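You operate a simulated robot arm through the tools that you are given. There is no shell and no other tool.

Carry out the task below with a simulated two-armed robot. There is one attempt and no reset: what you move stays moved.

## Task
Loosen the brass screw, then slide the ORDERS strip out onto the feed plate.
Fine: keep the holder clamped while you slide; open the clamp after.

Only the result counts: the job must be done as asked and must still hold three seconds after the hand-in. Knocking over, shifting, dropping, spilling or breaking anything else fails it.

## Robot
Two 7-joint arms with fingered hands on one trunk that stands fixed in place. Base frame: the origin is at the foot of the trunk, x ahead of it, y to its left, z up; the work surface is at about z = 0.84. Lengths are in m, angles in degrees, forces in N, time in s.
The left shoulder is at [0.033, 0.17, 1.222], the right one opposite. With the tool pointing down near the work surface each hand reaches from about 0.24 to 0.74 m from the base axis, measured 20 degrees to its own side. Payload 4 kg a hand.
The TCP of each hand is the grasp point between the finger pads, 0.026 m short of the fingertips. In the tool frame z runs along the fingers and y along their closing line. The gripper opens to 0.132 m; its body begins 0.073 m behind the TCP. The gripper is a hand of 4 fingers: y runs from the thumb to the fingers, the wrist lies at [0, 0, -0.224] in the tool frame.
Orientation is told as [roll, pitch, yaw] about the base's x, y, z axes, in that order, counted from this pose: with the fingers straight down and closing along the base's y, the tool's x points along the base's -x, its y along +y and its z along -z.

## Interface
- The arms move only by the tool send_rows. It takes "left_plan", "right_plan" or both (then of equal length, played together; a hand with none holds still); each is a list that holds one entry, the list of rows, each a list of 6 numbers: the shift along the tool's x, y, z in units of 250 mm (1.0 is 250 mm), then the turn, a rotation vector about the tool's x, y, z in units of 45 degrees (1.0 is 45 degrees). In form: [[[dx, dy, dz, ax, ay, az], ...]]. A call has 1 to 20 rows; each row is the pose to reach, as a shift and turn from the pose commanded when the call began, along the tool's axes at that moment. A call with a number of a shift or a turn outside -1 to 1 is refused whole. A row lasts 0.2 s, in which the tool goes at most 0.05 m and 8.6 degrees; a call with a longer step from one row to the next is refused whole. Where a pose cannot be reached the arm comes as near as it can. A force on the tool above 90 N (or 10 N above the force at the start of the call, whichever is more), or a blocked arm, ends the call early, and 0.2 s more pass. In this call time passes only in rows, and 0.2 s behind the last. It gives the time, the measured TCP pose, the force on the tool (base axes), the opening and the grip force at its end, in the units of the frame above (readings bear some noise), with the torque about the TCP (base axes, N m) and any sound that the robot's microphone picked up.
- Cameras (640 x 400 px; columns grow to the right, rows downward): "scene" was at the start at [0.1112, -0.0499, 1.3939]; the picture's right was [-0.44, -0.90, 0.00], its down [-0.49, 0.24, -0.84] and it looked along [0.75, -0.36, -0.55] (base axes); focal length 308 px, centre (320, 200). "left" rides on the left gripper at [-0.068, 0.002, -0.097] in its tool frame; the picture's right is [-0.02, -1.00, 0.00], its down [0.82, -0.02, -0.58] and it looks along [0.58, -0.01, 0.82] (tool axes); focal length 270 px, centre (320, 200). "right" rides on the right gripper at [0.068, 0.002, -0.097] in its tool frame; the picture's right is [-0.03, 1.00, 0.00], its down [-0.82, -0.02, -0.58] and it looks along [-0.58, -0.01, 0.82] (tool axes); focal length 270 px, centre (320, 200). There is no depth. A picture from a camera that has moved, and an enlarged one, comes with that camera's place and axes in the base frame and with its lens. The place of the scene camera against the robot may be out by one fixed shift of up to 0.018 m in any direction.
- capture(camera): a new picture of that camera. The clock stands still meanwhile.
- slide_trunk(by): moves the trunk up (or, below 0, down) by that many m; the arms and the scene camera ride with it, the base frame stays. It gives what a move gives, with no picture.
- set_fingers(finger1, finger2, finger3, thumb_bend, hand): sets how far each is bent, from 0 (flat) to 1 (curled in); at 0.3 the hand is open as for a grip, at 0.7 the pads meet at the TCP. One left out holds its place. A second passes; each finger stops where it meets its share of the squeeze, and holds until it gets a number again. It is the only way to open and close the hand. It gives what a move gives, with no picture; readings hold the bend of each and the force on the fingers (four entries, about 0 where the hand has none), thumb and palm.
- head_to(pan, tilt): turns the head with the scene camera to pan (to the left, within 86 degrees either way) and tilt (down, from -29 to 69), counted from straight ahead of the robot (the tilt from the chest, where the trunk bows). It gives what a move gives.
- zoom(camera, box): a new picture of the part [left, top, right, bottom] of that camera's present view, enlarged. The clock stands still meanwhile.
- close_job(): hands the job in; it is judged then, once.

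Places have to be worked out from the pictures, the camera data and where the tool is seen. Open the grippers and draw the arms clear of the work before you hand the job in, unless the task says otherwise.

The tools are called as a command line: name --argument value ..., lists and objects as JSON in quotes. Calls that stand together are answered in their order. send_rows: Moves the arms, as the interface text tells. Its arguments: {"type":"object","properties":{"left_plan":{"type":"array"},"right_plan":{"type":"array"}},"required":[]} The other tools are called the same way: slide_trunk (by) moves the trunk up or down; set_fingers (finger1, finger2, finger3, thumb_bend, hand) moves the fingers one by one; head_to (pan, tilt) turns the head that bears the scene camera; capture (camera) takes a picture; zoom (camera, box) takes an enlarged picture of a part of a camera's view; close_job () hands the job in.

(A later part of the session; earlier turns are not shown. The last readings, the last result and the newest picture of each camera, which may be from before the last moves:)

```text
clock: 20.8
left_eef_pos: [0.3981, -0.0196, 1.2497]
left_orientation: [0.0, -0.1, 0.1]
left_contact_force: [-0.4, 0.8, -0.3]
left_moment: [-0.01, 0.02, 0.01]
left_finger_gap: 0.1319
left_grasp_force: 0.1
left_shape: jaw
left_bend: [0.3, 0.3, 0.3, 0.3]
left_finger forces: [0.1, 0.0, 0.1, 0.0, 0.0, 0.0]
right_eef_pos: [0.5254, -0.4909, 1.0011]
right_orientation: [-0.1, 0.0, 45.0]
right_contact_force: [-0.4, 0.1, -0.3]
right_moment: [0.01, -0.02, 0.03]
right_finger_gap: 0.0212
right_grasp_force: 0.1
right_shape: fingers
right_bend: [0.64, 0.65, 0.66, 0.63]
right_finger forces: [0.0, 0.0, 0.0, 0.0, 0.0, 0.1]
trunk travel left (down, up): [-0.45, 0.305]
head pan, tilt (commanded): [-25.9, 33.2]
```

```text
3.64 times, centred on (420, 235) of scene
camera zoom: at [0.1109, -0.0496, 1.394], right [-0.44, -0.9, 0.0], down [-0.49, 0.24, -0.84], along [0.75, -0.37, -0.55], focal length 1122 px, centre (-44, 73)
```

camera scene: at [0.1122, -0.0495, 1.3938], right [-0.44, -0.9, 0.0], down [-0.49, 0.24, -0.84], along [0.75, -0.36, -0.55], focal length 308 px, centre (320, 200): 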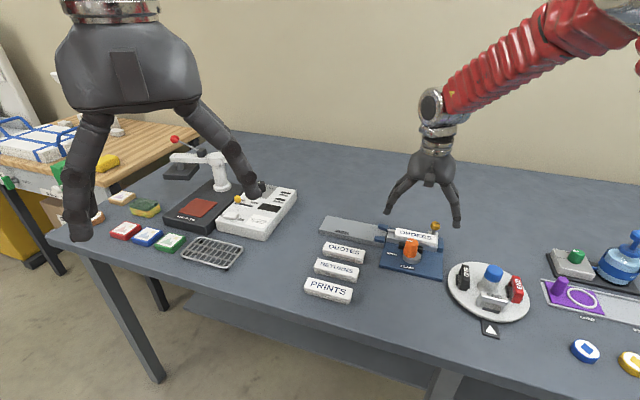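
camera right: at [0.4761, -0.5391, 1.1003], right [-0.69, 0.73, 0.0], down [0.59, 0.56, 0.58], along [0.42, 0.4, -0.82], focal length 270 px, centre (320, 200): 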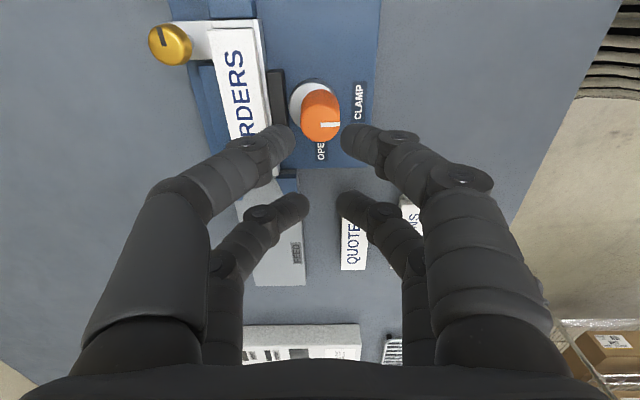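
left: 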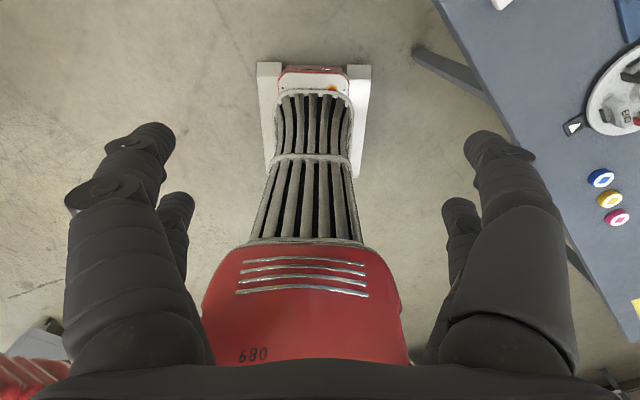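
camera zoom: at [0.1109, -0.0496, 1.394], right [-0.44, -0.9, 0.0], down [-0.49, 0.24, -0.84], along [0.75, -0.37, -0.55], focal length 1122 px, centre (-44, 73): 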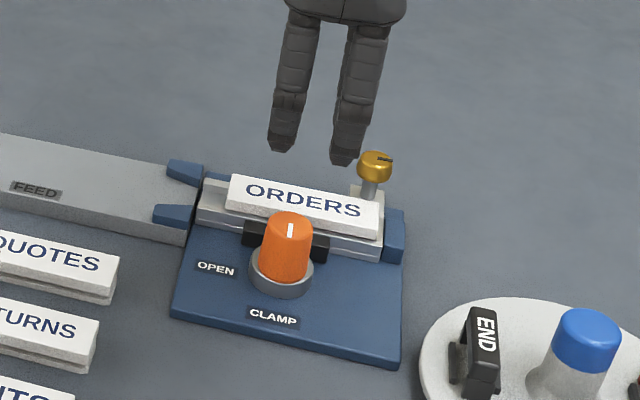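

The hand is clear. I'll zoom the hand view to check the pointer angle and whether the jaw touches the rail.

zoom --camera "right" --box '[140, 0, 390, 200]'

zoom --camera "right" --box '[250, 50, 370, 170]'

```text
2.00 times, centred on (265, 100) of right
camera zoom: at [0.4761, -0.5391, 1.1003], right [-0.69, 0.73, 0.0], down [0.59, 0.56, 0.58], along [0.42, 0.4, -0.82], focal length 541 px, centre (430, 400)
```

zoom: 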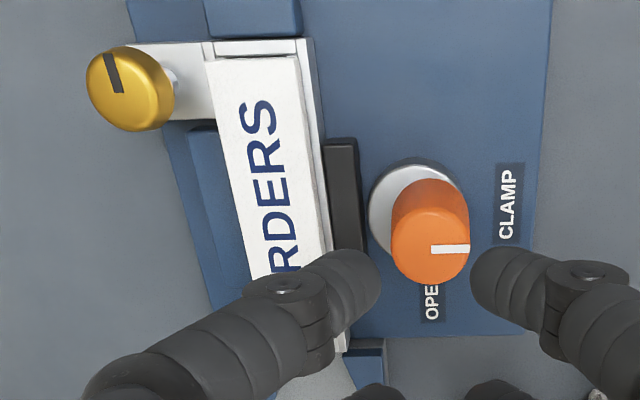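

```text
3.33 times, centred on (310, 110) of right
camera zoom: at [0.4761, -0.5391, 1.1003], right [-0.69, 0.73, 0.0], down [0.59, 0.56, 0.58], along [0.42, 0.4, -0.82], focal length 901 px, centre (353, 500)
```

zoom: 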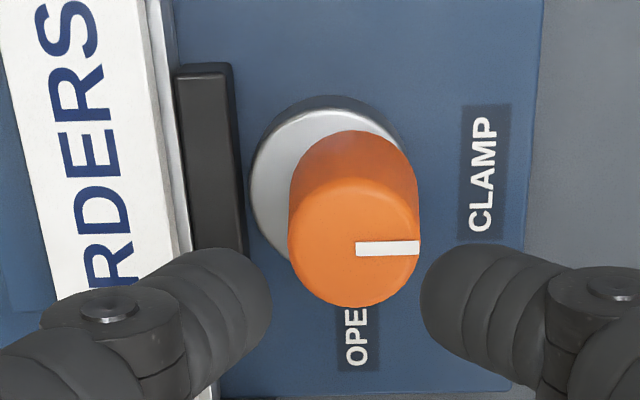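

The jaw is now against the rail and the pointer is at CLAMP, so the holder is clamped. Next is the brass screw: I'll open to a 66 mm pre-grip and move above it at (0.555, -0.592), turning back to yaw -45 on the way.

set_fingers --hand "right" --finger1 0.5 --finger2 0.5 --finger3 0.5 --thumb_bend 0.5

send_rows --right_plan '[[[0.034, -0.062, 0, 0, 0, 0.167], [0.067, -0.123, 0, 0, 0, 0.333], [0.101, -0.185, 0, 0, 0, 0.5], [0.135, -0.247, 0, 0, 0, 0.667], [0.168, -0.308, 0, 0, 0, 0.833], [0.202, -0.37, 0, 0, 0, 1.0]]]'

send_rows --right_plan '[[[0, 0, 0, 0, 0, 0.167], [0, 0, 0, 0, 0, 0.333], [0, 0, 0, 0, 0, 0.5], [0, 0, 0.02, 0, 0, 0.667], [0, 0, 0.04, 0, 0, 0.833], [0, 0, 0.06, 0, 0, 1.0]]]'

capture --camera "right"

zoom --camera "scene" --box '[380, 130, 500, 290]'

```text
clock: 21.8
left_eef_pos: [0.399, -0.0204, 1.2502]
left_orientation: [0.0, -0.1, 0.2]
left_contact_force: [0.5, -0.6, 1.1]
left_moment: [0.04, -0.02, 0.02]
left_finger_gap: 0.1317
left_grasp_force: 0.1
left_shape: jaw
left_bend: [0.3, 0.3, 0.3, 0.3]
left_finger forces: [0.0, 0.0, 0.0, 0.0, 0.1, 0.1]
right_eef_pos: [0.5251, -0.4903, 1.0019]
right_orientation: [0.1, 0.0, 45.0]
right_contact_force: [-0.5, 0.1, -0.5]
right_moment: [0.01, 0.01, 0.02]
right_finger_gap: 0.0653
right_grasp_force: 0.1
right_shape: fingers
right_bend: [0.5, 0.5, 0.5, 0.5]
right_finger forces: [0.0, 0.1, 0.0, 0.0, 0.0, 0.0]
trunk travel left (down, up): [-0.45, 0.305]
head pan, tilt (commanded): [-25.9, 33.2]
```

```text
clock: 23.2
left_eef_pos: [0.3985, -0.0193, 1.2495]
left_orientation: [0.0, 0.1, 0.2]
left_contact_force: [-0.8, 0.5, -0.2]
left_moment: [0.01, -0.01, -0.03]
left_finger_gap: 0.1318
left_grasp_force: 0.1
left_shape: jaw
left_bend: [0.3, 0.3, 0.3, 0.3]
left_finger forces: [0.1, 0.0, 0.1, 0.0, 0.0, 0.0]
right_eef_pos: [0.5577, -0.5942, 1.0025]
right_orientation: [0.1, 0.0, -0.1]
right_contact_force: [-0.9, 0.2, -0.9]
right_moment: [-0.03, -0.04, -0.02]
right_finger_gap: 0.0656
right_grasp_force: 0.1
right_shape: fingers
right_bend: [0.5, 0.5, 0.5, 0.5]
right_finger forces: [0.0, 0.1, 0.1, 0.1, 0.0, 0.0]
trunk travel left (down, up): [-0.45, 0.305]
head pan, tilt (commanded): [-25.9, 33.2]
```

```text
clock: 24.6
left_eef_pos: [0.3986, -0.0191, 1.2496]
left_orientation: [0.0, 0.1, 0.1]
left_contact_force: [0.2, -0.4, 0.5]
left_moment: [0.05, -0.03, 0.0]
left_finger_gap: 0.1322
left_grasp_force: 0.1
left_shape: jaw
left_bend: [0.3, 0.3, 0.3, 0.3]
left_finger forces: [0.0, 0.1, 0.1, 0.1, 0.0, 0.0]
right_eef_pos: [0.5573, -0.5935, 0.9881]
right_orientation: [0.1, -0.1, -45.0]
right_contact_force: [0.4, -0.6, 0.3]
right_moment: [0.0, 0.0, -0.01]
right_finger_gap: 0.0655
right_grasp_force: 0.1
right_shape: fingers
right_bend: [0.5, 0.5, 0.5, 0.5]
right_finger forces: [0.0, 0.1, 0.1, 0.0, 0.1, 0.0]
trunk travel left (down, up): [-0.45, 0.305]
head pan, tilt (commanded): [-25.9, 33.2]
```

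```text
taken
camera right: at [0.5107, -0.5449, 1.0859], right [0.73, 0.69, 0.0], down [0.56, -0.59, 0.58], along [0.4, -0.42, -0.82], focal length 270 px, centre (320, 200)
```

right: 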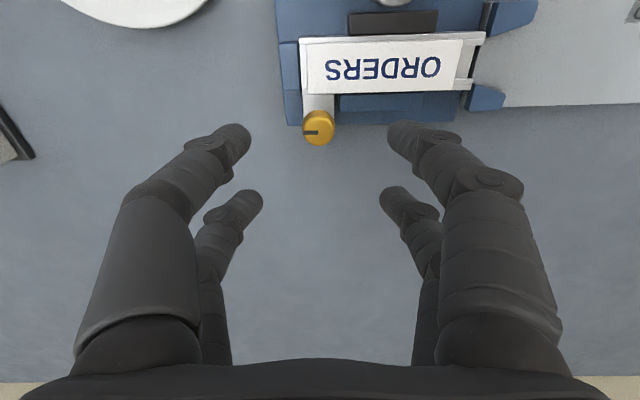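

```text
2.50 times, centred on (440, 210) of scene
camera zoom: at [0.1116, -0.0499, 1.3939], right [-0.44, -0.9, 0.0], down [-0.49, 0.24, -0.84], along [0.75, -0.36, -0.55], focal length 771 px, centre (20, 175)
```

zoom: 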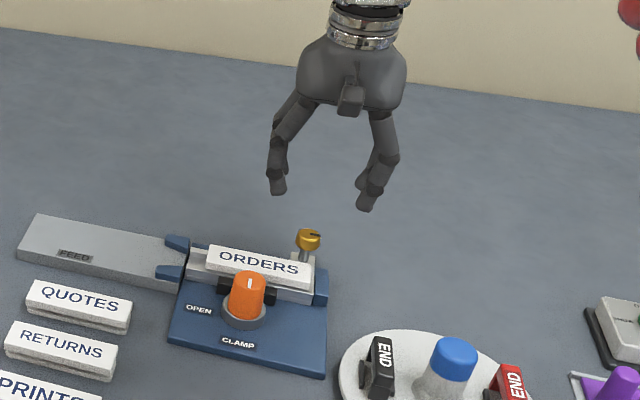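

The pose is reachable. I'll zoom in to locate the screw head precisely from this pose.

zoom --camera "right" --box '[270, 80, 370, 160]'

```text
5.00 times, centred on (320, 120) of right
camera zoom: at [0.5107, -0.5449, 1.0859], right [0.73, 0.69, 0.0], down [0.56, -0.59, 0.58], along [0.4, -0.42, -0.82], focal length 1351 px, centre (320, 600)
```

zoom: 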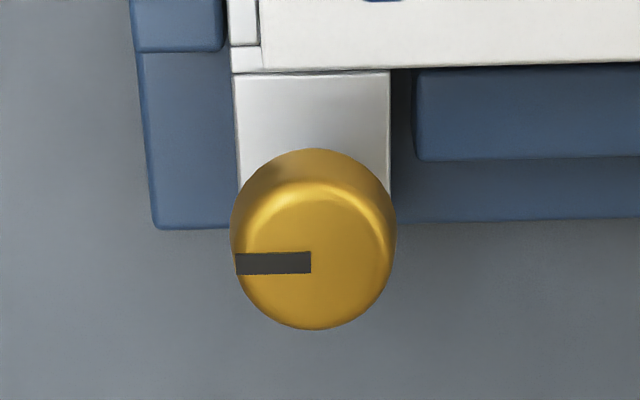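

The screw head is about 23 mm across at (0.559, -0.597, 0.897). That is too small for the four-digit cage, so I'll pinch it with thumb and finger1. I'll flatten finger2, open finger3 out of the way, and go to yaw -90 with the camera-side pair over the screw.

set_fingers --hand "right" --finger1 0.5 --finger2 0.0 --finger3 0.2 --thumb_bend 0.5

send_rows --right_plan '[[[-0.012, -0.01, 0.025, 0, 0, 0.167], [-0.023, -0.02, 0.05, 0, 0, 0.333], [-0.035, -0.03, 0.075, 0, 0, 0.5], [-0.047, -0.04, 0.1, 0, 0, 0.667], [-0.058, -0.05, 0.125, 0, 0, 0.833], [-0.07, -0.06, 0.152, 0, 0, 1.0]]]'

capture --camera "right"

zoom --camera "scene" --box '[360, 130, 520, 290]'

```text
clock: 25.6
left_eef_pos: [0.3988, -0.0201, 1.2499]
left_orientation: [0.0, 0.1, 0.1]
left_contact_force: [-0.5, -0.7, 0.5]
left_moment: [-0.04, -0.02, 0.03]
left_finger_gap: 0.1318
left_grasp_force: 0.2
left_shape: jaw
left_bend: [0.3, 0.3, 0.3, 0.3]
left_finger forces: [0.0, 0.0, 0.0, 0.1, 0.1, 0.0]
right_eef_pos: [0.5562, -0.5933, 0.9878]
right_orientation: [0.1, 0.1, -45.0]
right_contact_force: [0.1, 0.3, 0.1]
right_moment: [0.07, -0.02, 0.01]
right_finger_gap: 0.0655
right_grasp_force: 0.2
right_shape: fingers
right_bend: [0.5, 0.0, 0.2, 0.5]
right_finger forces: [0.0, 0.0, 0.0, 0.0, 0.0, 0.0]
trunk travel left (down, up): [-0.45, 0.305]
head pan, tilt (commanded): [-25.9, 33.2]
```

```text
clock: 27.0
left_eef_pos: [0.3999, -0.0206, 1.2493]
left_orientation: [0.0, 0.0, 0.1]
left_contact_force: [1.1, -0.1, 0.8]
left_moment: [-0.03, 0.0, 0.0]
left_finger_gap: 0.1316
left_grasp_force: 0.0
left_shape: jaw
left_bend: [0.3, 0.3, 0.3, 0.3]
left_finger forces: [0.0, 0.0, 0.0, 0.0, 0.0, 0.0]
right_eef_pos: [0.5605, -0.6173, 0.9503]
right_orientation: [0.0, 0.0, -90.1]
right_contact_force: [0.6, 0.0, 0.3]
right_moment: [-0.03, 0.0, -0.01]
right_finger_gap: 0.0655
right_grasp_force: 0.1
right_shape: fingers
right_bend: [0.5, 0.0, 0.2, 0.5]
right_finger forces: [0.1, 0.0, 0.0, 0.0, 0.1, 0.1]
trunk travel left (down, up): [-0.45, 0.305]
head pan, tilt (commanded): [-25.9, 33.2]
```

```text
taken
camera right: at [0.5624, -0.5492, 1.0478], right [1.0, -0.03, 0.0], down [-0.02, -0.82, 0.58], along [-0.02, -0.58, -0.82], focal length 270 px, centre (320, 200)
```

right: 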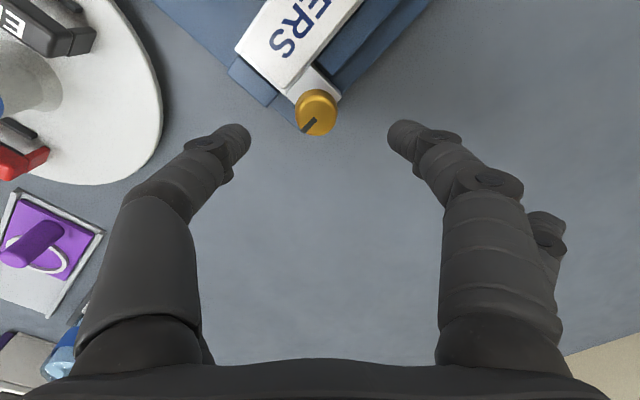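

```text
2.50 times, centred on (440, 210) of scene
camera zoom: at [0.1117, -0.05, 1.3938], right [-0.44, -0.9, 0.0], down [-0.49, 0.24, -0.84], along [0.75, -0.36, -0.55], focal length 771 px, centre (20, 175)
```

zoom: 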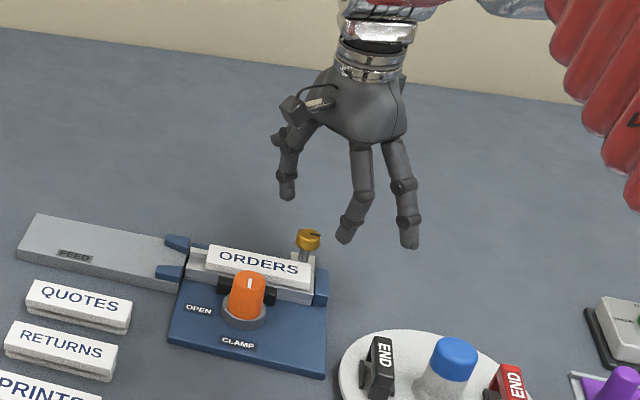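

Yaw -90 is reachable. I'll zoom in to refine the screw position relative to the thumb–finger1 pair.

zoom --camera "right" --box '[270, 70, 370, 150]'

```text
5.00 times, centred on (320, 110) of right
camera zoom: at [0.5624, -0.5492, 1.0478], right [1.0, -0.03, 0.0], down [-0.02, -0.82, 0.58], along [-0.02, -0.58, -0.82], focal length 1351 px, centre (320, 650)
```

zoom: 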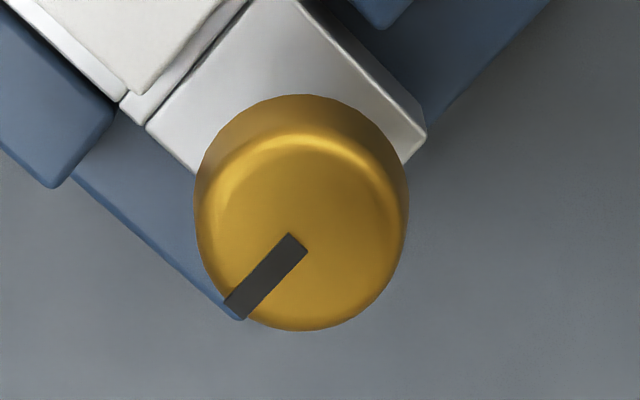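

Refined screw centre is (0.559, -0.5985), with its mark pointing toward the -45° rail end (-135°). I'll narrow the pinch and lower to TCP z≈0.898; the blue end block at about 0.866 stays below the tips.

set_fingers --hand "right" --finger1 0.55 --thumb_bend 0.55

send_rows --right_plan '[[[-0.003, -0.005, 0.06, 0, 0, 0], [-0.003, -0.005, 0.12, 0, 0, 0], [-0.003, -0.005, 0.17, 0, 0, 0], [-0.003, -0.005, 0.209, 0, 0, 0]]]'

capture --camera "right"

zoom --camera "scene" --box '[390, 180, 490, 280]'

```text
clock: 28.0
left_eef_pos: [0.3991, -0.0196, 1.251]
left_orientation: [0.1, 0.0, 0.0]
left_contact_force: [0.3, 0.4, 0.3]
left_moment: [-0.01, -0.03, 0.0]
left_finger_gap: 0.1319
left_grasp_force: 0.0
left_shape: jaw
left_bend: [0.3, 0.3, 0.3, 0.3]
left_finger forces: [0.1, 0.1, 0.0, 0.0, 0.0, 0.0]
right_eef_pos: [0.5593, -0.6167, 0.9499]
right_orientation: [0.0, 0.0, -90.0]
right_contact_force: [-0.4, 0.3, 0.2]
right_moment: [-0.02, -0.02, 0.01]
right_finger_gap: 0.0495
right_grasp_force: 0.1
right_shape: fingers
right_bend: [0.55, 0.0, 0.2, 0.55]
right_finger forces: [0.0, 0.0, 0.1, 0.0, 0.0, 0.0]
trunk travel left (down, up): [-0.45, 0.305]
head pan, tilt (commanded): [-25.9, 33.2]
```

```text
clock: 29.0
left_eef_pos: [0.399, -0.0213, 1.2494]
left_orientation: [0.1, 0.0, 0.0]
left_contact_force: [-0.4, -0.9, 0.3]
left_moment: [-0.01, 0.0, -0.03]
left_finger_gap: 0.1319
left_grasp_force: 0.1
left_shape: jaw
left_bend: [0.3, 0.3, 0.3, 0.3]
left_finger forces: [0.0, 0.0, 0.1, 0.0, 0.0, 0.0]
right_eef_pos: [0.5567, -0.6166, 0.929]
right_orientation: [0.0, -0.1, -90.0]
right_contact_force: [-0.3, 1.0, 0.5]
right_moment: [0.01, 0.0, 0.02]
right_finger_gap: 0.0496
right_grasp_force: 0.1
right_shape: fingers
right_bend: [0.55, 0.0, 0.2, 0.55]
right_finger forces: [0.0, 0.1, 0.0, 0.0, 0.1, 0.1]
right hand out of reach, approached as far as the arm can: row 2, 3, 4
trunk travel left (down, up): [-0.45, 0.305]
head pan, tilt (commanded): [-25.9, 33.2]
```

```text
taken
camera right: at [0.5594, -0.5495, 1.0261], right [1.0, -0.03, 0.0], down [-0.02, -0.82, 0.58], along [-0.01, -0.58, -0.82], focal length 270 px, centre (320, 200)
```

right: 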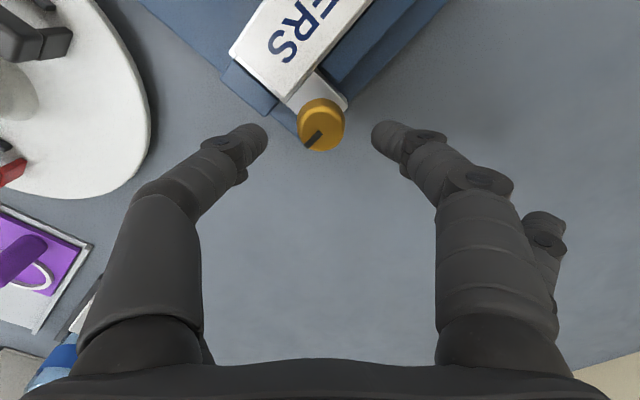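

```text
4.00 times, centred on (440, 230) of scene
camera zoom: at [0.1112, -0.0498, 1.3939], right [-0.44, -0.9, 0.0], down [-0.49, 0.24, -0.84], along [0.75, -0.36, -0.55], focal length 1234 px, centre (-160, 80)
```

zoom: 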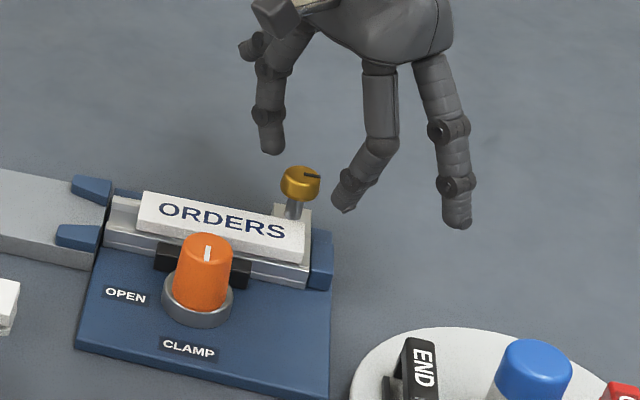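

The arm runs out of reach with that pair because the TCP ends up beyond the screw. I'll switch to the far pair (finger2 + finger3), which puts the TCP about 40 mm closer. First I'll raise the hand, change fingers and lower the trunk 6 cm for margin.

send_rows --right_plan '[[[0, 0, -0.15, 0, 0, 0], [0, 0, -0.3, 0, 0, 0], [0, 0, -0.45, 0, 0, 0], [0, 0, -0.6, 0, 0, 0]]]'

set_fingers --hand "right" --finger1 0.0 --finger2 0.55 --finger3 0.55 --thumb_bend 0.0

```text
clock: 30.0
left_eef_pos: [0.398, -0.0206, 1.2499]
left_orientation: [0.0, -0.1, 0.1]
left_contact_force: [0.4, -0.2, 0.8]
left_moment: [0.01, -0.03, 0.0]
left_finger_gap: 0.1319
left_grasp_force: 0.1
left_shape: jaw
left_bend: [0.3, 0.3, 0.3, 0.3]
left_finger forces: [0.1, 0.1, 0.1, 0.0, 0.0, 0.0]
right_eef_pos: [0.5578, -0.6171, 1.0783]
right_orientation: [-0.1, 0.0, -89.9]
right_contact_force: [-0.8, 0.0, 0.6]
right_moment: [0.01, -0.01, 0.0]
right_finger_gap: 0.0497
right_grasp_force: 0.1
right_shape: fingers
right_bend: [0.55, 0.0, 0.2, 0.55]
right_finger forces: [0.0, 0.0, 0.0, 0.0, 0.0, 0.1]
trunk travel left (down, up): [-0.45, 0.305]
head pan, tilt (commanded): [-25.9, 33.2]
```

```text
clock: 31.0
left_eef_pos: [0.3996, -0.0198, 1.25]
left_orientation: [0.0, 0.1, 0.0]
left_contact_force: [0.2, -0.3, -0.1]
left_moment: [-0.03, 0.01, 0.01]
left_finger_gap: 0.1321
left_grasp_force: 0.1
left_shape: jaw
left_bend: [0.3, 0.3, 0.3, 0.3]
left_finger forces: [0.0, 0.0, 0.1, 0.0, 0.0, 0.1]
right_eef_pos: [0.5576, -0.6181, 1.0781]
right_orientation: [0.1, 0.0, -90.0]
right_contact_force: [0.5, 0.8, 0.1]
right_moment: [-0.02, 0.0, 0.0]
right_finger_gap: 0.1864
right_grasp_force: 0.1
right_shape: fingers
right_bend: [0.0, 0.55, 0.55, 0.0]
right_finger forces: [0.0, 0.1, 0.0, 0.1, 0.1, 0.1]
trunk travel left (down, up): [-0.45, 0.305]
head pan, tilt (commanded): [-25.9, 33.2]
```

The hand is at z≈1.078. I'll lower the trunk 6 cm, which brings the TCP to about 1.018, still well clear.

slide_trunk --by -0.06

```text
clock: 32.0
left_eef_pos: [0.3991, -0.0209, 1.1907]
left_orientation: [0.0, 0.0, 0.1]
left_contact_force: [-0.2, 0.3, 0.0]
left_moment: [0.03, -0.03, 0.05]
left_finger_gap: 0.1321
left_grasp_force: 0.1
left_shape: jaw
left_bend: [0.3, 0.3, 0.3, 0.3]
left_finger forces: [0.0, 0.0, 0.1, 0.0, 0.0, 0.0]
right_eef_pos: [0.556, -0.6175, 1.0182]
right_orientation: [0.0, 0.1, -90.0]
right_contact_force: [0.0, 0.8, 0.2]
right_moment: [-0.02, -0.01, 0.03]
right_finger_gap: 0.1864
right_grasp_force: 0.0
right_shape: fingers
right_bend: [0.0, 0.55, 0.55, 0.0]
right_finger forces: [0.0, 0.0, 0.1, 0.0, 0.0, 0.0]
trunk travel left (down, up): [-0.39, 0.365]
head pan, tilt (commanded): [-25.9, 33.2]
```

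Now I'll move above the screw with the finger2/finger3 pair at yaw -120.

send_rows --right_plan '[[[0.029, 0.009, 0.046, 0, 0, 0.133], [0.058, 0.019, 0.093, 0, 0, 0.267], [0.086, 0.028, 0.139, 0, 0, 0.4], [0.115, 0.038, 0.186, 0, 0, 0.533], [0.144, 0.047, 0.232, 0, 0, 0.667]]]'

capture --camera "right"

capture --camera "scene"

```text
clock: 33.2
left_eef_pos: [0.3983, -0.0201, 1.1884]
left_orientation: [0.1, 0.1, 0.0]
left_contact_force: [0.3, -0.2, 0.1]
left_moment: [-0.04, 0.0, 0.02]
left_finger_gap: 0.1318
left_grasp_force: 0.1
left_shape: jaw
left_bend: [0.3, 0.3, 0.3, 0.3]
left_finger forces: [0.0, 0.0, 0.0, 0.0, 0.0, 0.0]
right_eef_pos: [0.557, -0.6262, 0.9508]
right_orientation: [-0.2, 0.8, -119.4]
right_contact_force: [0.2, -0.1, 0.4]
right_moment: [0.0, 0.03, 0.04]
right_finger_gap: 0.187
right_grasp_force: 0.0
right_shape: fingers
right_bend: [0.0, 0.55, 0.55, 0.0]
right_finger forces: [0.0, 0.1, 0.0, 0.0, 0.0, 0.1]
right hand out of reach, approached as far as the arm can: row 4, 5
trunk travel left (down, up): [-0.39, 0.365]
head pan, tilt (commanded): [-25.9, 33.2]
```

```text
taken
camera right: at [0.593, -0.5695, 1.0492], right [0.86, -0.51, 0.0], down [-0.42, -0.71, 0.57], along [-0.29, -0.48, -0.82], focal length 270 px, centre (320, 200)
```

right: 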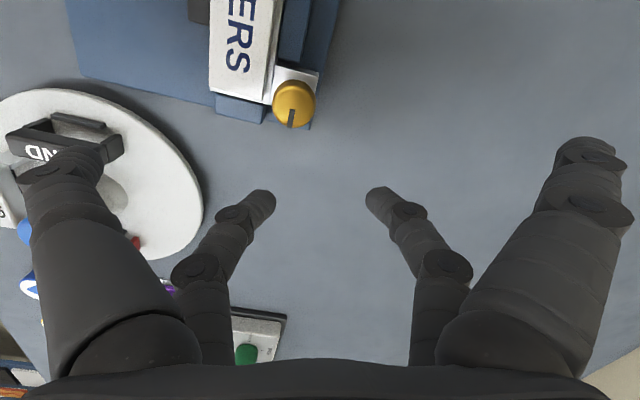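

```text
taken
camera scene: at [0.1239, -0.05, 1.3333], right [-0.44, -0.9, 0.0], down [-0.49, 0.24, -0.84], along [0.75, -0.36, -0.55], focal length 308 px, centre (320, 200)
```

scene: 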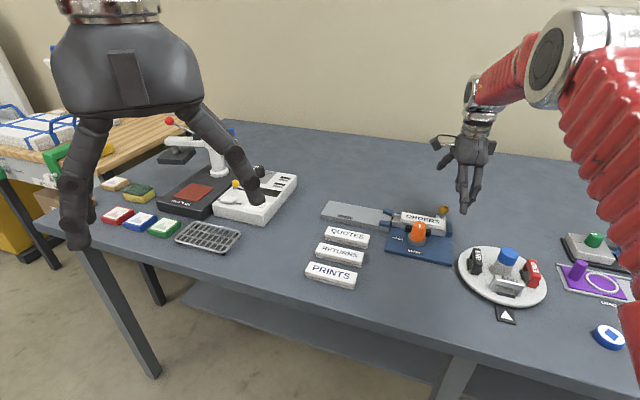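

Yaw -120 hits the arm's limits, so I'll work from yaw -90 upward, which was reachable. I'm moving the finger2/finger3 pair over the screw at yaw -90.

send_rows --right_plan '[[[0.034, -0.017, -0.02, 0, 0, -0.131], [0.067, -0.034, -0.03, 0, 0, -0.261], [0.101, -0.052, -0.04, 0, 0, -0.392], [0.134, -0.069, -0.04, 0, 0, -0.522], [0.168, -0.086, -0.04, 0, 0, -0.653]]]'

capture --camera "right"

```text
clock: 34.4
left_eef_pos: [0.3987, -0.0208, 1.1894]
left_orientation: [0.0, 0.1, 0.1]
left_contact_force: [-0.2, 0.2, 0.4]
left_moment: [0.02, 0.04, -0.01]
left_finger_gap: 0.1319
left_grasp_force: 0.0
left_shape: jaw
left_bend: [0.3, 0.3, 0.3, 0.3]
left_finger forces: [0.0, 0.0, 0.1, 0.0, 0.0, 0.1]
right_eef_pos: [0.5597, -0.5787, 0.9616]
right_orientation: [0.0, 0.0, -90.6]
right_contact_force: [-0.2, -0.3, -0.5]
right_moment: [0.01, 0.03, 0.03]
right_finger_gap: 0.1868
right_grasp_force: 0.2
right_shape: fingers
right_bend: [0.0, 0.55, 0.55, 0.0]
right_finger forces: [0.0, 0.0, 0.0, 0.0, 0.0, 0.0]
trunk travel left (down, up): [-0.39, 0.365]
head pan, tilt (commanded): [-25.9, 33.2]
```

```text
taken
camera right: at [0.5637, -0.5115, 1.0592], right [1.0, -0.03, 0.0], down [-0.03, -0.82, 0.58], along [-0.02, -0.58, -0.82], focal length 270 px, centre (320, 200)
```

right: 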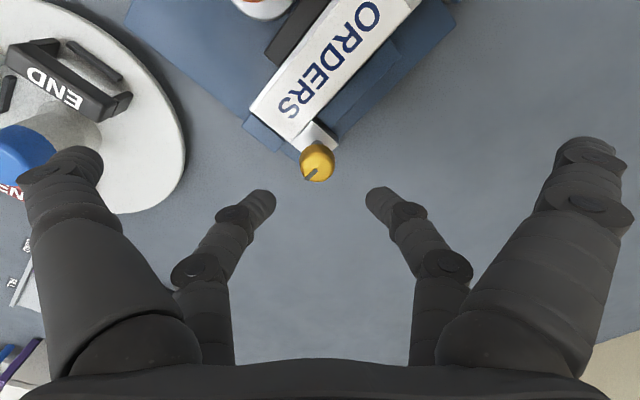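

The pair straddles the screw at yaw -90. I'll lower it to TCP z≈0.898.

send_rows --right_plan '[[[0, 0, 0.06, 0, 0, 0], [0, 0, 0.12, 0, 0, 0], [0, 0, 0.17, 0, 0, 0], [0, 0, 0.215, 0, 0, 0], [0, 0, 0.254, 0, 0, 0]]]'

capture --camera "right"

zoom --camera "scene" --box '[390, 160, 510, 280]'

```text
clock: 35.6
left_eef_pos: [0.3983, -0.0191, 1.1895]
left_orientation: [0.0, 0.0, 0.0]
left_contact_force: [-0.3, -0.9, -0.4]
left_moment: [-0.02, -0.01, 0.0]
left_finger_gap: 0.1322
left_grasp_force: 0.0
left_shape: jaw
left_bend: [0.3, 0.3, 0.3, 0.3]
left_finger forces: [0.1, 0.0, 0.0, 0.0, 0.0, 0.0]
right_eef_pos: [0.5617, -0.5797, 0.8991]
right_orientation: [0.1, -0.1, -90.6]
right_contact_force: [-1.0, 0.0, 2.6]
right_moment: [-0.04, 0.09, 0.01]
right_finger_gap: 0.1869
right_grasp_force: 0.7
right_shape: fingers
right_bend: [0.0, 0.55, 0.55, 0.0]
right_finger forces: [0.0, 0.1, 2.7, 0.0, 0.0, 0.0]
trunk travel left (down, up): [-0.39, 0.365]
head pan, tilt (commanded): [-25.9, 33.2]
```

```text
taken
camera right: at [0.5644, -0.5129, 0.996], right [1.0, -0.04, 0.0], down [-0.03, -0.81, 0.58], along [-0.02, -0.58, -0.82], focal length 270 px, centre (320, 200)
```

right: 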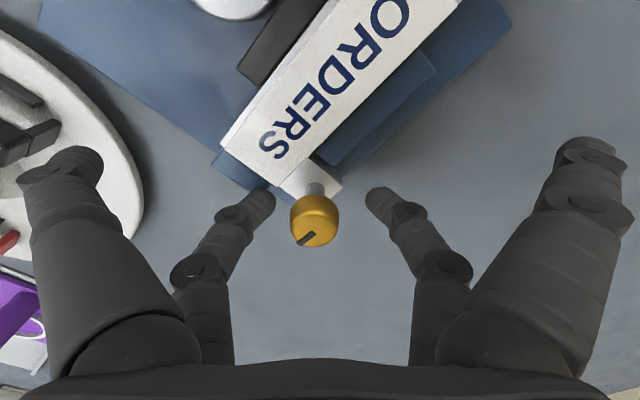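

```text
3.33 times, centred on (450, 220) of scene
camera zoom: at [0.1233, -0.0495, 1.3334], right [-0.44, -0.9, 0.0], down [-0.49, 0.24, -0.84], along [0.75, -0.36, -0.55], focal length 1028 px, centre (-113, 133)
```

zoom: 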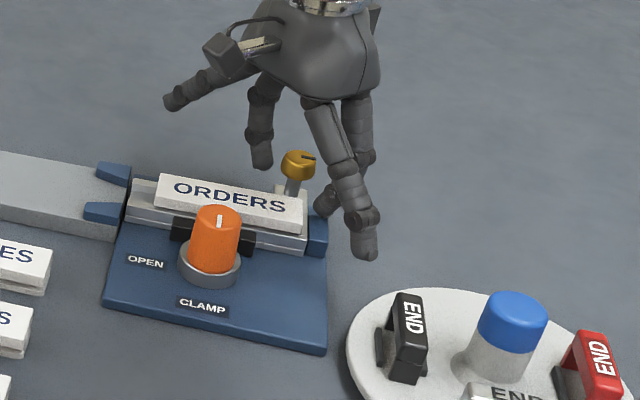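

Finger3's tip is lightly touching something (2.7 N), probably the blue end block corner. I'll raise by 4 mm and check the alignment in zoom.

send_rows --right_plan '[[[0, 0, -0.016, 0, 0, 0]]]'

zoom --camera "right" --box '[240, 160, 400, 260]'

```text
clock: 36.0
left_eef_pos: [0.3979, -0.0192, 1.1897]
left_orientation: [0.0, 0.1, 0.0]
left_contact_force: [-0.2, 0.7, -0.3]
left_moment: [-0.02, 0.0, 0.0]
left_finger_gap: 0.1319
left_grasp_force: 0.2
left_shape: jaw
left_bend: [0.3, 0.3, 0.3, 0.3]
left_finger forces: [0.0, 0.0, 0.1, 0.1, 0.0, 0.0]
right_eef_pos: [0.5613, -0.5791, 0.9013]
right_orientation: [-0.1, -0.1, -90.6]
right_contact_force: [-0.3, 0.8, 0.0]
right_moment: [0.01, -0.02, 0.02]
right_finger_gap: 0.1867
right_grasp_force: 0.1
right_shape: fingers
right_bend: [0.0, 0.55, 0.55, 0.0]
right_finger forces: [0.0, 0.1, 0.0, 0.1, 0.1, 0.0]
trunk travel left (down, up): [-0.39, 0.365]
head pan, tilt (commanded): [-25.9, 33.2]
```

```text
4.00 times, centred on (320, 210) of right
camera zoom: at [0.5642, -0.5124, 0.9993], right [1.0, -0.04, 0.0], down [-0.03, -0.82, 0.58], along [-0.02, -0.58, -0.82], focal length 1081 px, centre (320, 160)
```

zoom: 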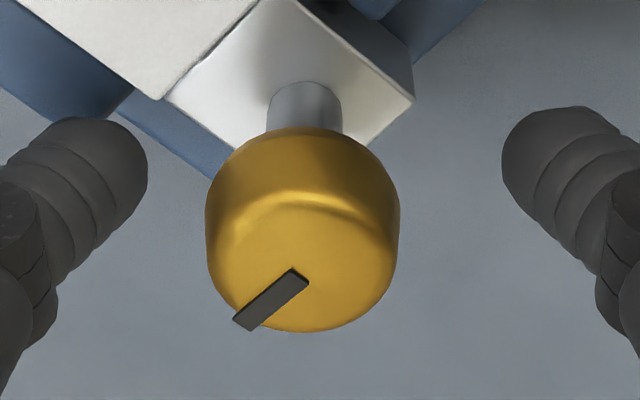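

Finger3 is free now. The screw sits about 2 mm toward finger3's side, so I'll shift 2 mm and pinch with finger2 and finger3.

send_rows --right_plan '[[[0, -0.008, 0, 0, 0, 0]]]'

set_fingers --hand "right" --finger2 0.75 --finger3 0.75

zoom --camera "right" --box '[220, 140, 420, 280]'

zoom --camera "scene" --box '[390, 160, 510, 280]'

```text
clock: 36.4
left_eef_pos: [0.3985, -0.0202, 1.1893]
left_orientation: [0.0, 0.0, 0.0]
left_contact_force: [-0.1, -0.2, -0.4]
left_moment: [-0.03, 0.02, -0.05]
left_finger_gap: 0.1321
left_grasp_force: 0.0
left_shape: jaw
left_bend: [0.3, 0.3, 0.3, 0.3]
left_finger forces: [0.0, 0.0, 0.0, 0.0, 0.0, 0.1]
right_eef_pos: [0.5589, -0.5801, 0.9021]
right_orientation: [0.0, 0.0, -90.6]
right_contact_force: [0.8, -0.2, 0.0]
right_moment: [-0.01, 0.03, 0.0]
right_finger_gap: 0.1867
right_grasp_force: 0.0
right_shape: fingers
right_bend: [0.0, 0.55, 0.55, 0.0]
right_finger forces: [0.0, 0.1, 0.0, 0.0, 0.1, 0.1]
trunk travel left (down, up): [-0.39, 0.365]
head pan, tilt (commanded): [-25.9, 33.2]
```

```text
clock: 37.4
left_eef_pos: [0.3993, -0.0204, 1.1898]
left_orientation: [0.0, 0.1, 0.0]
left_contact_force: [0.1, -0.5, -1.0]
left_moment: [-0.02, 0.01, -0.04]
left_finger_gap: 0.132
left_grasp_force: 0.0
left_shape: jaw
left_bend: [0.3, 0.3, 0.3, 0.3]
left_finger forces: [0.1, 0.1, 0.0, 0.1, 0.0, 0.1]
right_eef_pos: [0.5578, -0.5805, 0.9023]
right_orientation: [0.1, -0.1, -90.7]
right_contact_force: [0.0, 1.2, -0.1]
right_moment: [0.04, 0.0, 0.01]
right_finger_gap: 0.1867
right_grasp_force: 6.7
right_shape: fingers
right_bend: [0.0, 0.72, 0.72, 0.0]
right_finger forces: [0.1, 6.6, 6.9, 0.1, 0.0, 0.1]
trunk travel left (down, up): [-0.39, 0.365]
head pan, tilt (commanded): [-25.9, 33.2]
```

```text
2.86 times, centred on (320, 210) of right
camera zoom: at [0.5622, -0.5128, 0.9996], right [1.0, -0.04, 0.0], down [-0.03, -0.82, 0.58], along [-0.02, -0.58, -0.82], focal length 772 px, centre (320, 171)
```

zoom: 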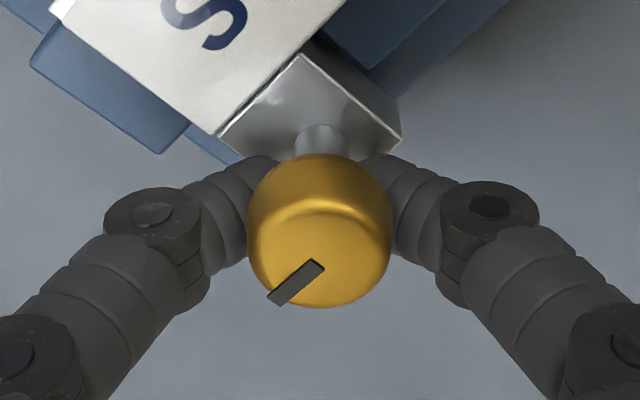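

```text
3.33 times, centred on (450, 220) of scene
camera zoom: at [0.1238, -0.0499, 1.3333], right [-0.44, -0.9, 0.0], down [-0.49, 0.24, -0.84], along [0.75, -0.36, -0.55], focal length 1028 px, centre (-113, 133)
```

zoom: 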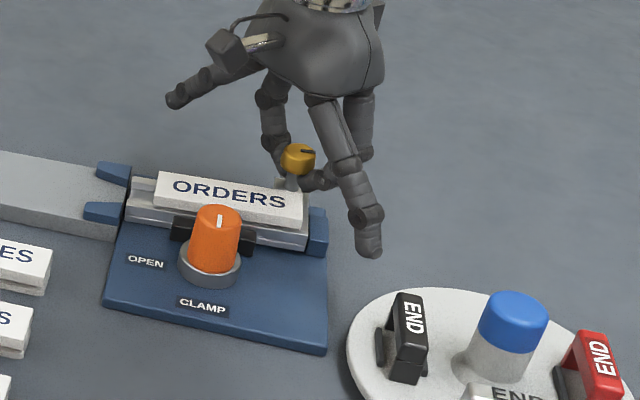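

The bends reached 0.72, so the tips seem to be pinching under the head at the shaft. I'll open slightly, raise 7 mm and pinch the head itself.

set_fingers --hand "right" --finger2 0.58 --finger3 0.58

send_rows --right_plan '[[[0, 0, -0.028, 0, 0, 0]]]'

set_fingers --hand "right" --finger2 0.75 --finger3 0.75

zoom --camera "right" --box '[220, 140, 420, 280]'

zoom --camera "scene" --box '[420, 180, 490, 240]'

```text
clock: 38.4
left_eef_pos: [0.3993, -0.0208, 1.1896]
left_orientation: [0.0, 0.1, 0.1]
left_contact_force: [-0.1, -0.1, -0.7]
left_moment: [-0.03, -0.02, 0.01]
left_finger_gap: 0.132
left_grasp_force: 0.0
left_shape: jaw
left_bend: [0.3, 0.3, 0.3, 0.3]
left_finger forces: [0.0, 0.0, 0.0, 0.1, 0.0, 0.1]
right_eef_pos: [0.559, -0.5798, 0.9021]
right_orientation: [0.0, 0.1, -90.6]
right_contact_force: [-0.4, 0.8, 0.4]
right_moment: [0.0, 0.0, -0.01]
right_finger_gap: 0.1867
right_grasp_force: 0.1
right_shape: fingers
right_bend: [0.0, 0.57, 0.57, 0.0]
right_finger forces: [0.1, 0.0, 0.0, 0.0, 0.1, 0.0]
trunk travel left (down, up): [-0.39, 0.365]
head pan, tilt (commanded): [-25.9, 33.2]
```

```text
clock: 38.8
left_eef_pos: [0.399, -0.0197, 1.1889]
left_orientation: [0.0, 0.0, 0.1]
left_contact_force: [-0.3, -0.1, -0.2]
left_moment: [0.0, -0.03, 0.02]
left_finger_gap: 0.1319
left_grasp_force: 0.0
left_shape: jaw
left_bend: [0.3, 0.3, 0.3, 0.3]
left_finger forces: [0.1, 0.1, 0.0, 0.0, 0.1, 0.0]
right_eef_pos: [0.5588, -0.5802, 0.9088]
right_orientation: [0.0, 0.0, -90.7]
right_contact_force: [0.1, -0.1, 0.6]
right_moment: [0.04, 0.0, 0.0]
right_finger_gap: 0.1869
right_grasp_force: 0.0
right_shape: fingers
right_bend: [0.0, 0.57, 0.57, 0.0]
right_finger forces: [0.0, 0.1, 0.1, 0.0, 0.1, 0.1]
trunk travel left (down, up): [-0.39, 0.365]
head pan, tilt (commanded): [-25.9, 33.2]
```

```text
clock: 39.8
left_eef_pos: [0.3995, -0.0186, 1.1906]
left_orientation: [0.0, 0.0, 0.2]
left_contact_force: [-0.3, 0.5, 0.7]
left_moment: [0.01, -0.02, -0.01]
left_finger_gap: 0.132
left_grasp_force: 0.1
left_shape: jaw
left_bend: [0.3, 0.3, 0.3, 0.3]
left_finger forces: [0.1, 0.1, 0.0, 0.0, 0.0, 0.0]
right_eef_pos: [0.5591, -0.5803, 0.9089]
right_orientation: [0.0, 0.1, -90.7]
right_contact_force: [-0.2, 1.3, -0.6]
right_moment: [0.02, 0.0, 0.01]
right_finger_gap: 0.1865
right_grasp_force: 9.1
right_shape: fingers
right_bend: [0.0, 0.7, 0.69, 0.0]
right_finger forces: [0.1, 8.4, 8.7, 0.1, 0.0, 0.0]
trunk travel left (down, up): [-0.39, 0.365]
head pan, tilt (commanded): [-25.9, 33.2]
```

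```text
2.86 times, centred on (320, 210) of right
camera zoom: at [0.5621, -0.5133, 1.0063], right [1.0, -0.04, 0.0], down [-0.03, -0.82, 0.58], along [-0.02, -0.58, -0.82], focal length 772 px, centre (320, 171)
```

zoom: 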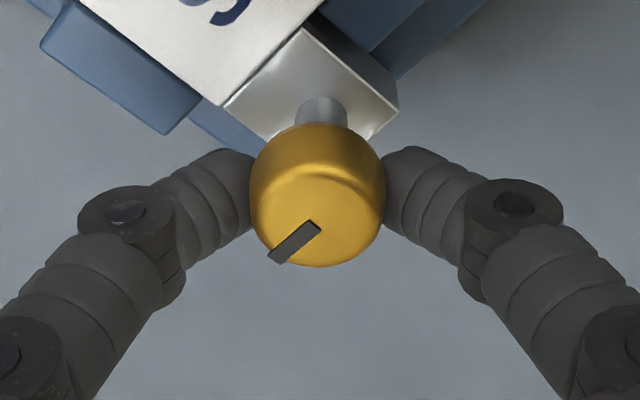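

```text
6.67 times, centred on (455, 210) of scene
camera zoom: at [0.1238, -0.0499, 1.3333], right [-0.44, -0.9, 0.0], down [-0.49, 0.24, -0.84], along [0.75, -0.36, -0.55], focal length 2056 px, centre (-580, 133)
```

zoom: 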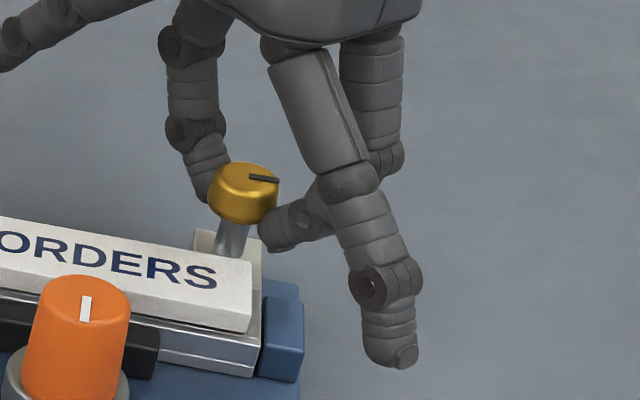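

Now the tips hold the head sides with about 8.5 N each. I'll turn counter-clockwise 45° around the screw axis, moving the TCP on the matching arc.

send_rows --right_plan '[[[-0.0004, -0.0074, 0, 0, 0, -0.125], [-0.0015, -0.0148, 0, 0, 0, -0.25], [-0.0033, -0.0221, 0, 0, 0, -0.375], [-0.0058, -0.0291, 0, 0, 0, -0.5], [-0.009, -0.0358, 0, 0, 0, -0.625], [-0.0128, -0.0422, 0, 0, 0, -0.75], [-0.0173, -0.0482, 0, 0, 0, -0.875], [-0.0223, -0.0537, 0, 0, 0, -1.0]]]'

zoom --camera "right" --box '[220, 140, 420, 280]'

zoom --camera "scene" --box '[390, 170, 500, 270]'

```text
clock: 41.6
left_eef_pos: [0.3991, -0.0195, 1.1903]
left_orientation: [0.0, 0.1, 0.0]
left_contact_force: [0.1, -0.2, -0.1]
left_moment: [-0.01, 0.02, -0.01]
left_finger_gap: 0.1317
left_grasp_force: 0.0
left_shape: jaw
left_bend: [0.3, 0.3, 0.3, 0.3]
left_finger forces: [0.0, 0.1, 0.0, 0.0, 0.0, 0.0]
right_eef_pos: [0.5451, -0.5846, 0.9081]
right_orientation: [0.0, 0.0, -45.5]
right_contact_force: [1.5, 0.7, 0.3]
right_moment: [0.04, 0.0, 0.02]
right_finger_gap: 0.1865
right_grasp_force: 9.1
right_shape: fingers
right_bend: [0.0, 0.7, 0.7, 0.0]
right_finger forces: [0.1, 9.6, 7.6, 0.0, 0.0, 0.0]
trunk travel left (down, up): [-0.39, 0.365]
head pan, tilt (commanded): [-25.9, 33.2]
```

```text
2.86 times, centred on (320, 210) of right
camera zoom: at [0.5, -0.5362, 1.0063], right [0.73, 0.68, 0.0], down [0.56, -0.6, 0.58], along [0.39, -0.42, -0.82], focal length 772 px, centre (320, 171)
```

zoom: 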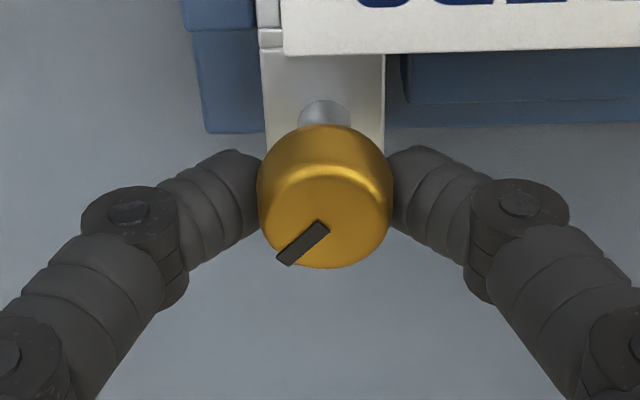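

```text
4.00 times, centred on (445, 220) of scene
camera zoom: at [0.124, -0.0499, 1.3333], right [-0.44, -0.9, 0.0], down [-0.49, 0.24, -0.84], along [0.75, -0.36, -0.55], focal length 1234 px, centre (-180, 120)
```

zoom: 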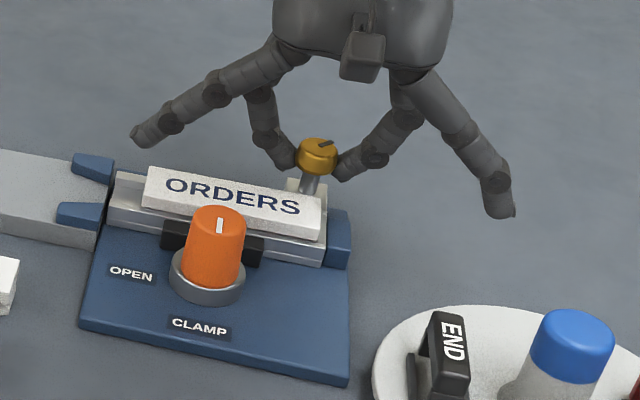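

The mark turned with the hand, so the screw is rotating without slip. I'll continue another 25°, to yaw -20, staying clear of the clamp knob.

send_rows --right_plan '[[[-0.0003, -0.0066, 0, 0, 0, -0.111], [-0.0012, -0.0132, 0, 0, 0, -0.222], [-0.0026, -0.0197, 0, 0, 0, -0.333], [-0.0046, -0.026, 0, 0, 0, -0.444], [-0.0071, -0.0321, 0, 0, 0, -0.555]]]'

zoom --camera "right" --box '[220, 100, 420, 280]'

zoom --camera "scene" --box '[390, 170, 500, 270]'

```text
clock: 42.8
left_eef_pos: [0.4001, -0.0215, 1.1886]
left_orientation: [0.0, 0.1, 0.1]
left_contact_force: [-0.5, 0.0, -1.3]
left_moment: [0.0, -0.03, 0.01]
left_finger_gap: 0.1318
left_grasp_force: 0.0
left_shape: jaw
left_bend: [0.3, 0.3, 0.3, 0.3]
left_finger forces: [0.0, 0.0, 0.1, 0.1, 0.0, 0.0]
right_eef_pos: [0.5418, -0.5917, 0.9087]
right_orientation: [0.0, 0.0, -20.6]
right_contact_force: [4.1, 1.2, -0.6]
right_moment: [0.02, -0.04, 0.04]
right_finger_gap: 0.1866
right_grasp_force: 8.8
right_shape: fingers
right_bend: [0.0, 0.7, 0.7, 0.0]
right_finger forces: [0.0, 10.9, 7.5, 0.0, 0.1, 0.0]
trunk travel left (down, up): [-0.39, 0.365]
head pan, tilt (commanded): [-25.9, 33.2]
```

```text
2.22 times, centred on (320, 190) of right
camera zoom: at [0.4789, -0.5672, 1.0061], right [0.38, 0.93, 0.0], down [0.76, -0.31, 0.58], along [0.54, -0.22, -0.82], focal length 601 px, centre (320, 222)
```

zoom: 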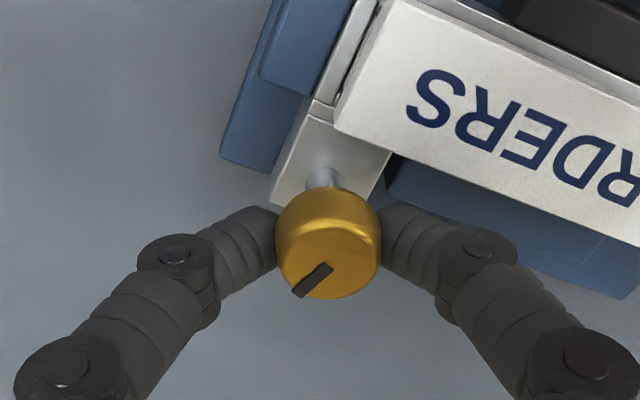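

```text
4.00 times, centred on (445, 220) of scene
camera zoom: at [0.1244, -0.0498, 1.3332], right [-0.44, -0.9, 0.0], down [-0.49, 0.24, -0.84], along [0.75, -0.36, -0.55], focal length 1234 px, centre (-180, 120)
```

zoom: 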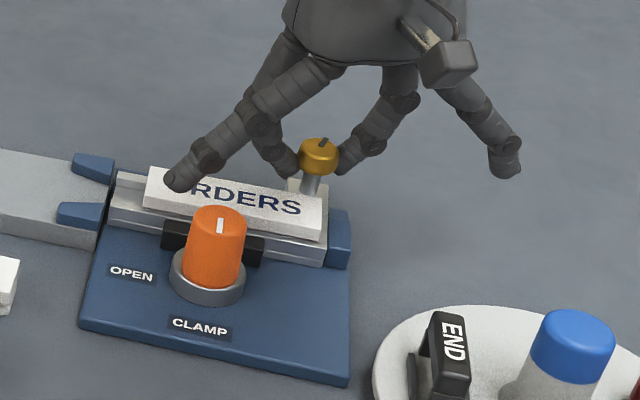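

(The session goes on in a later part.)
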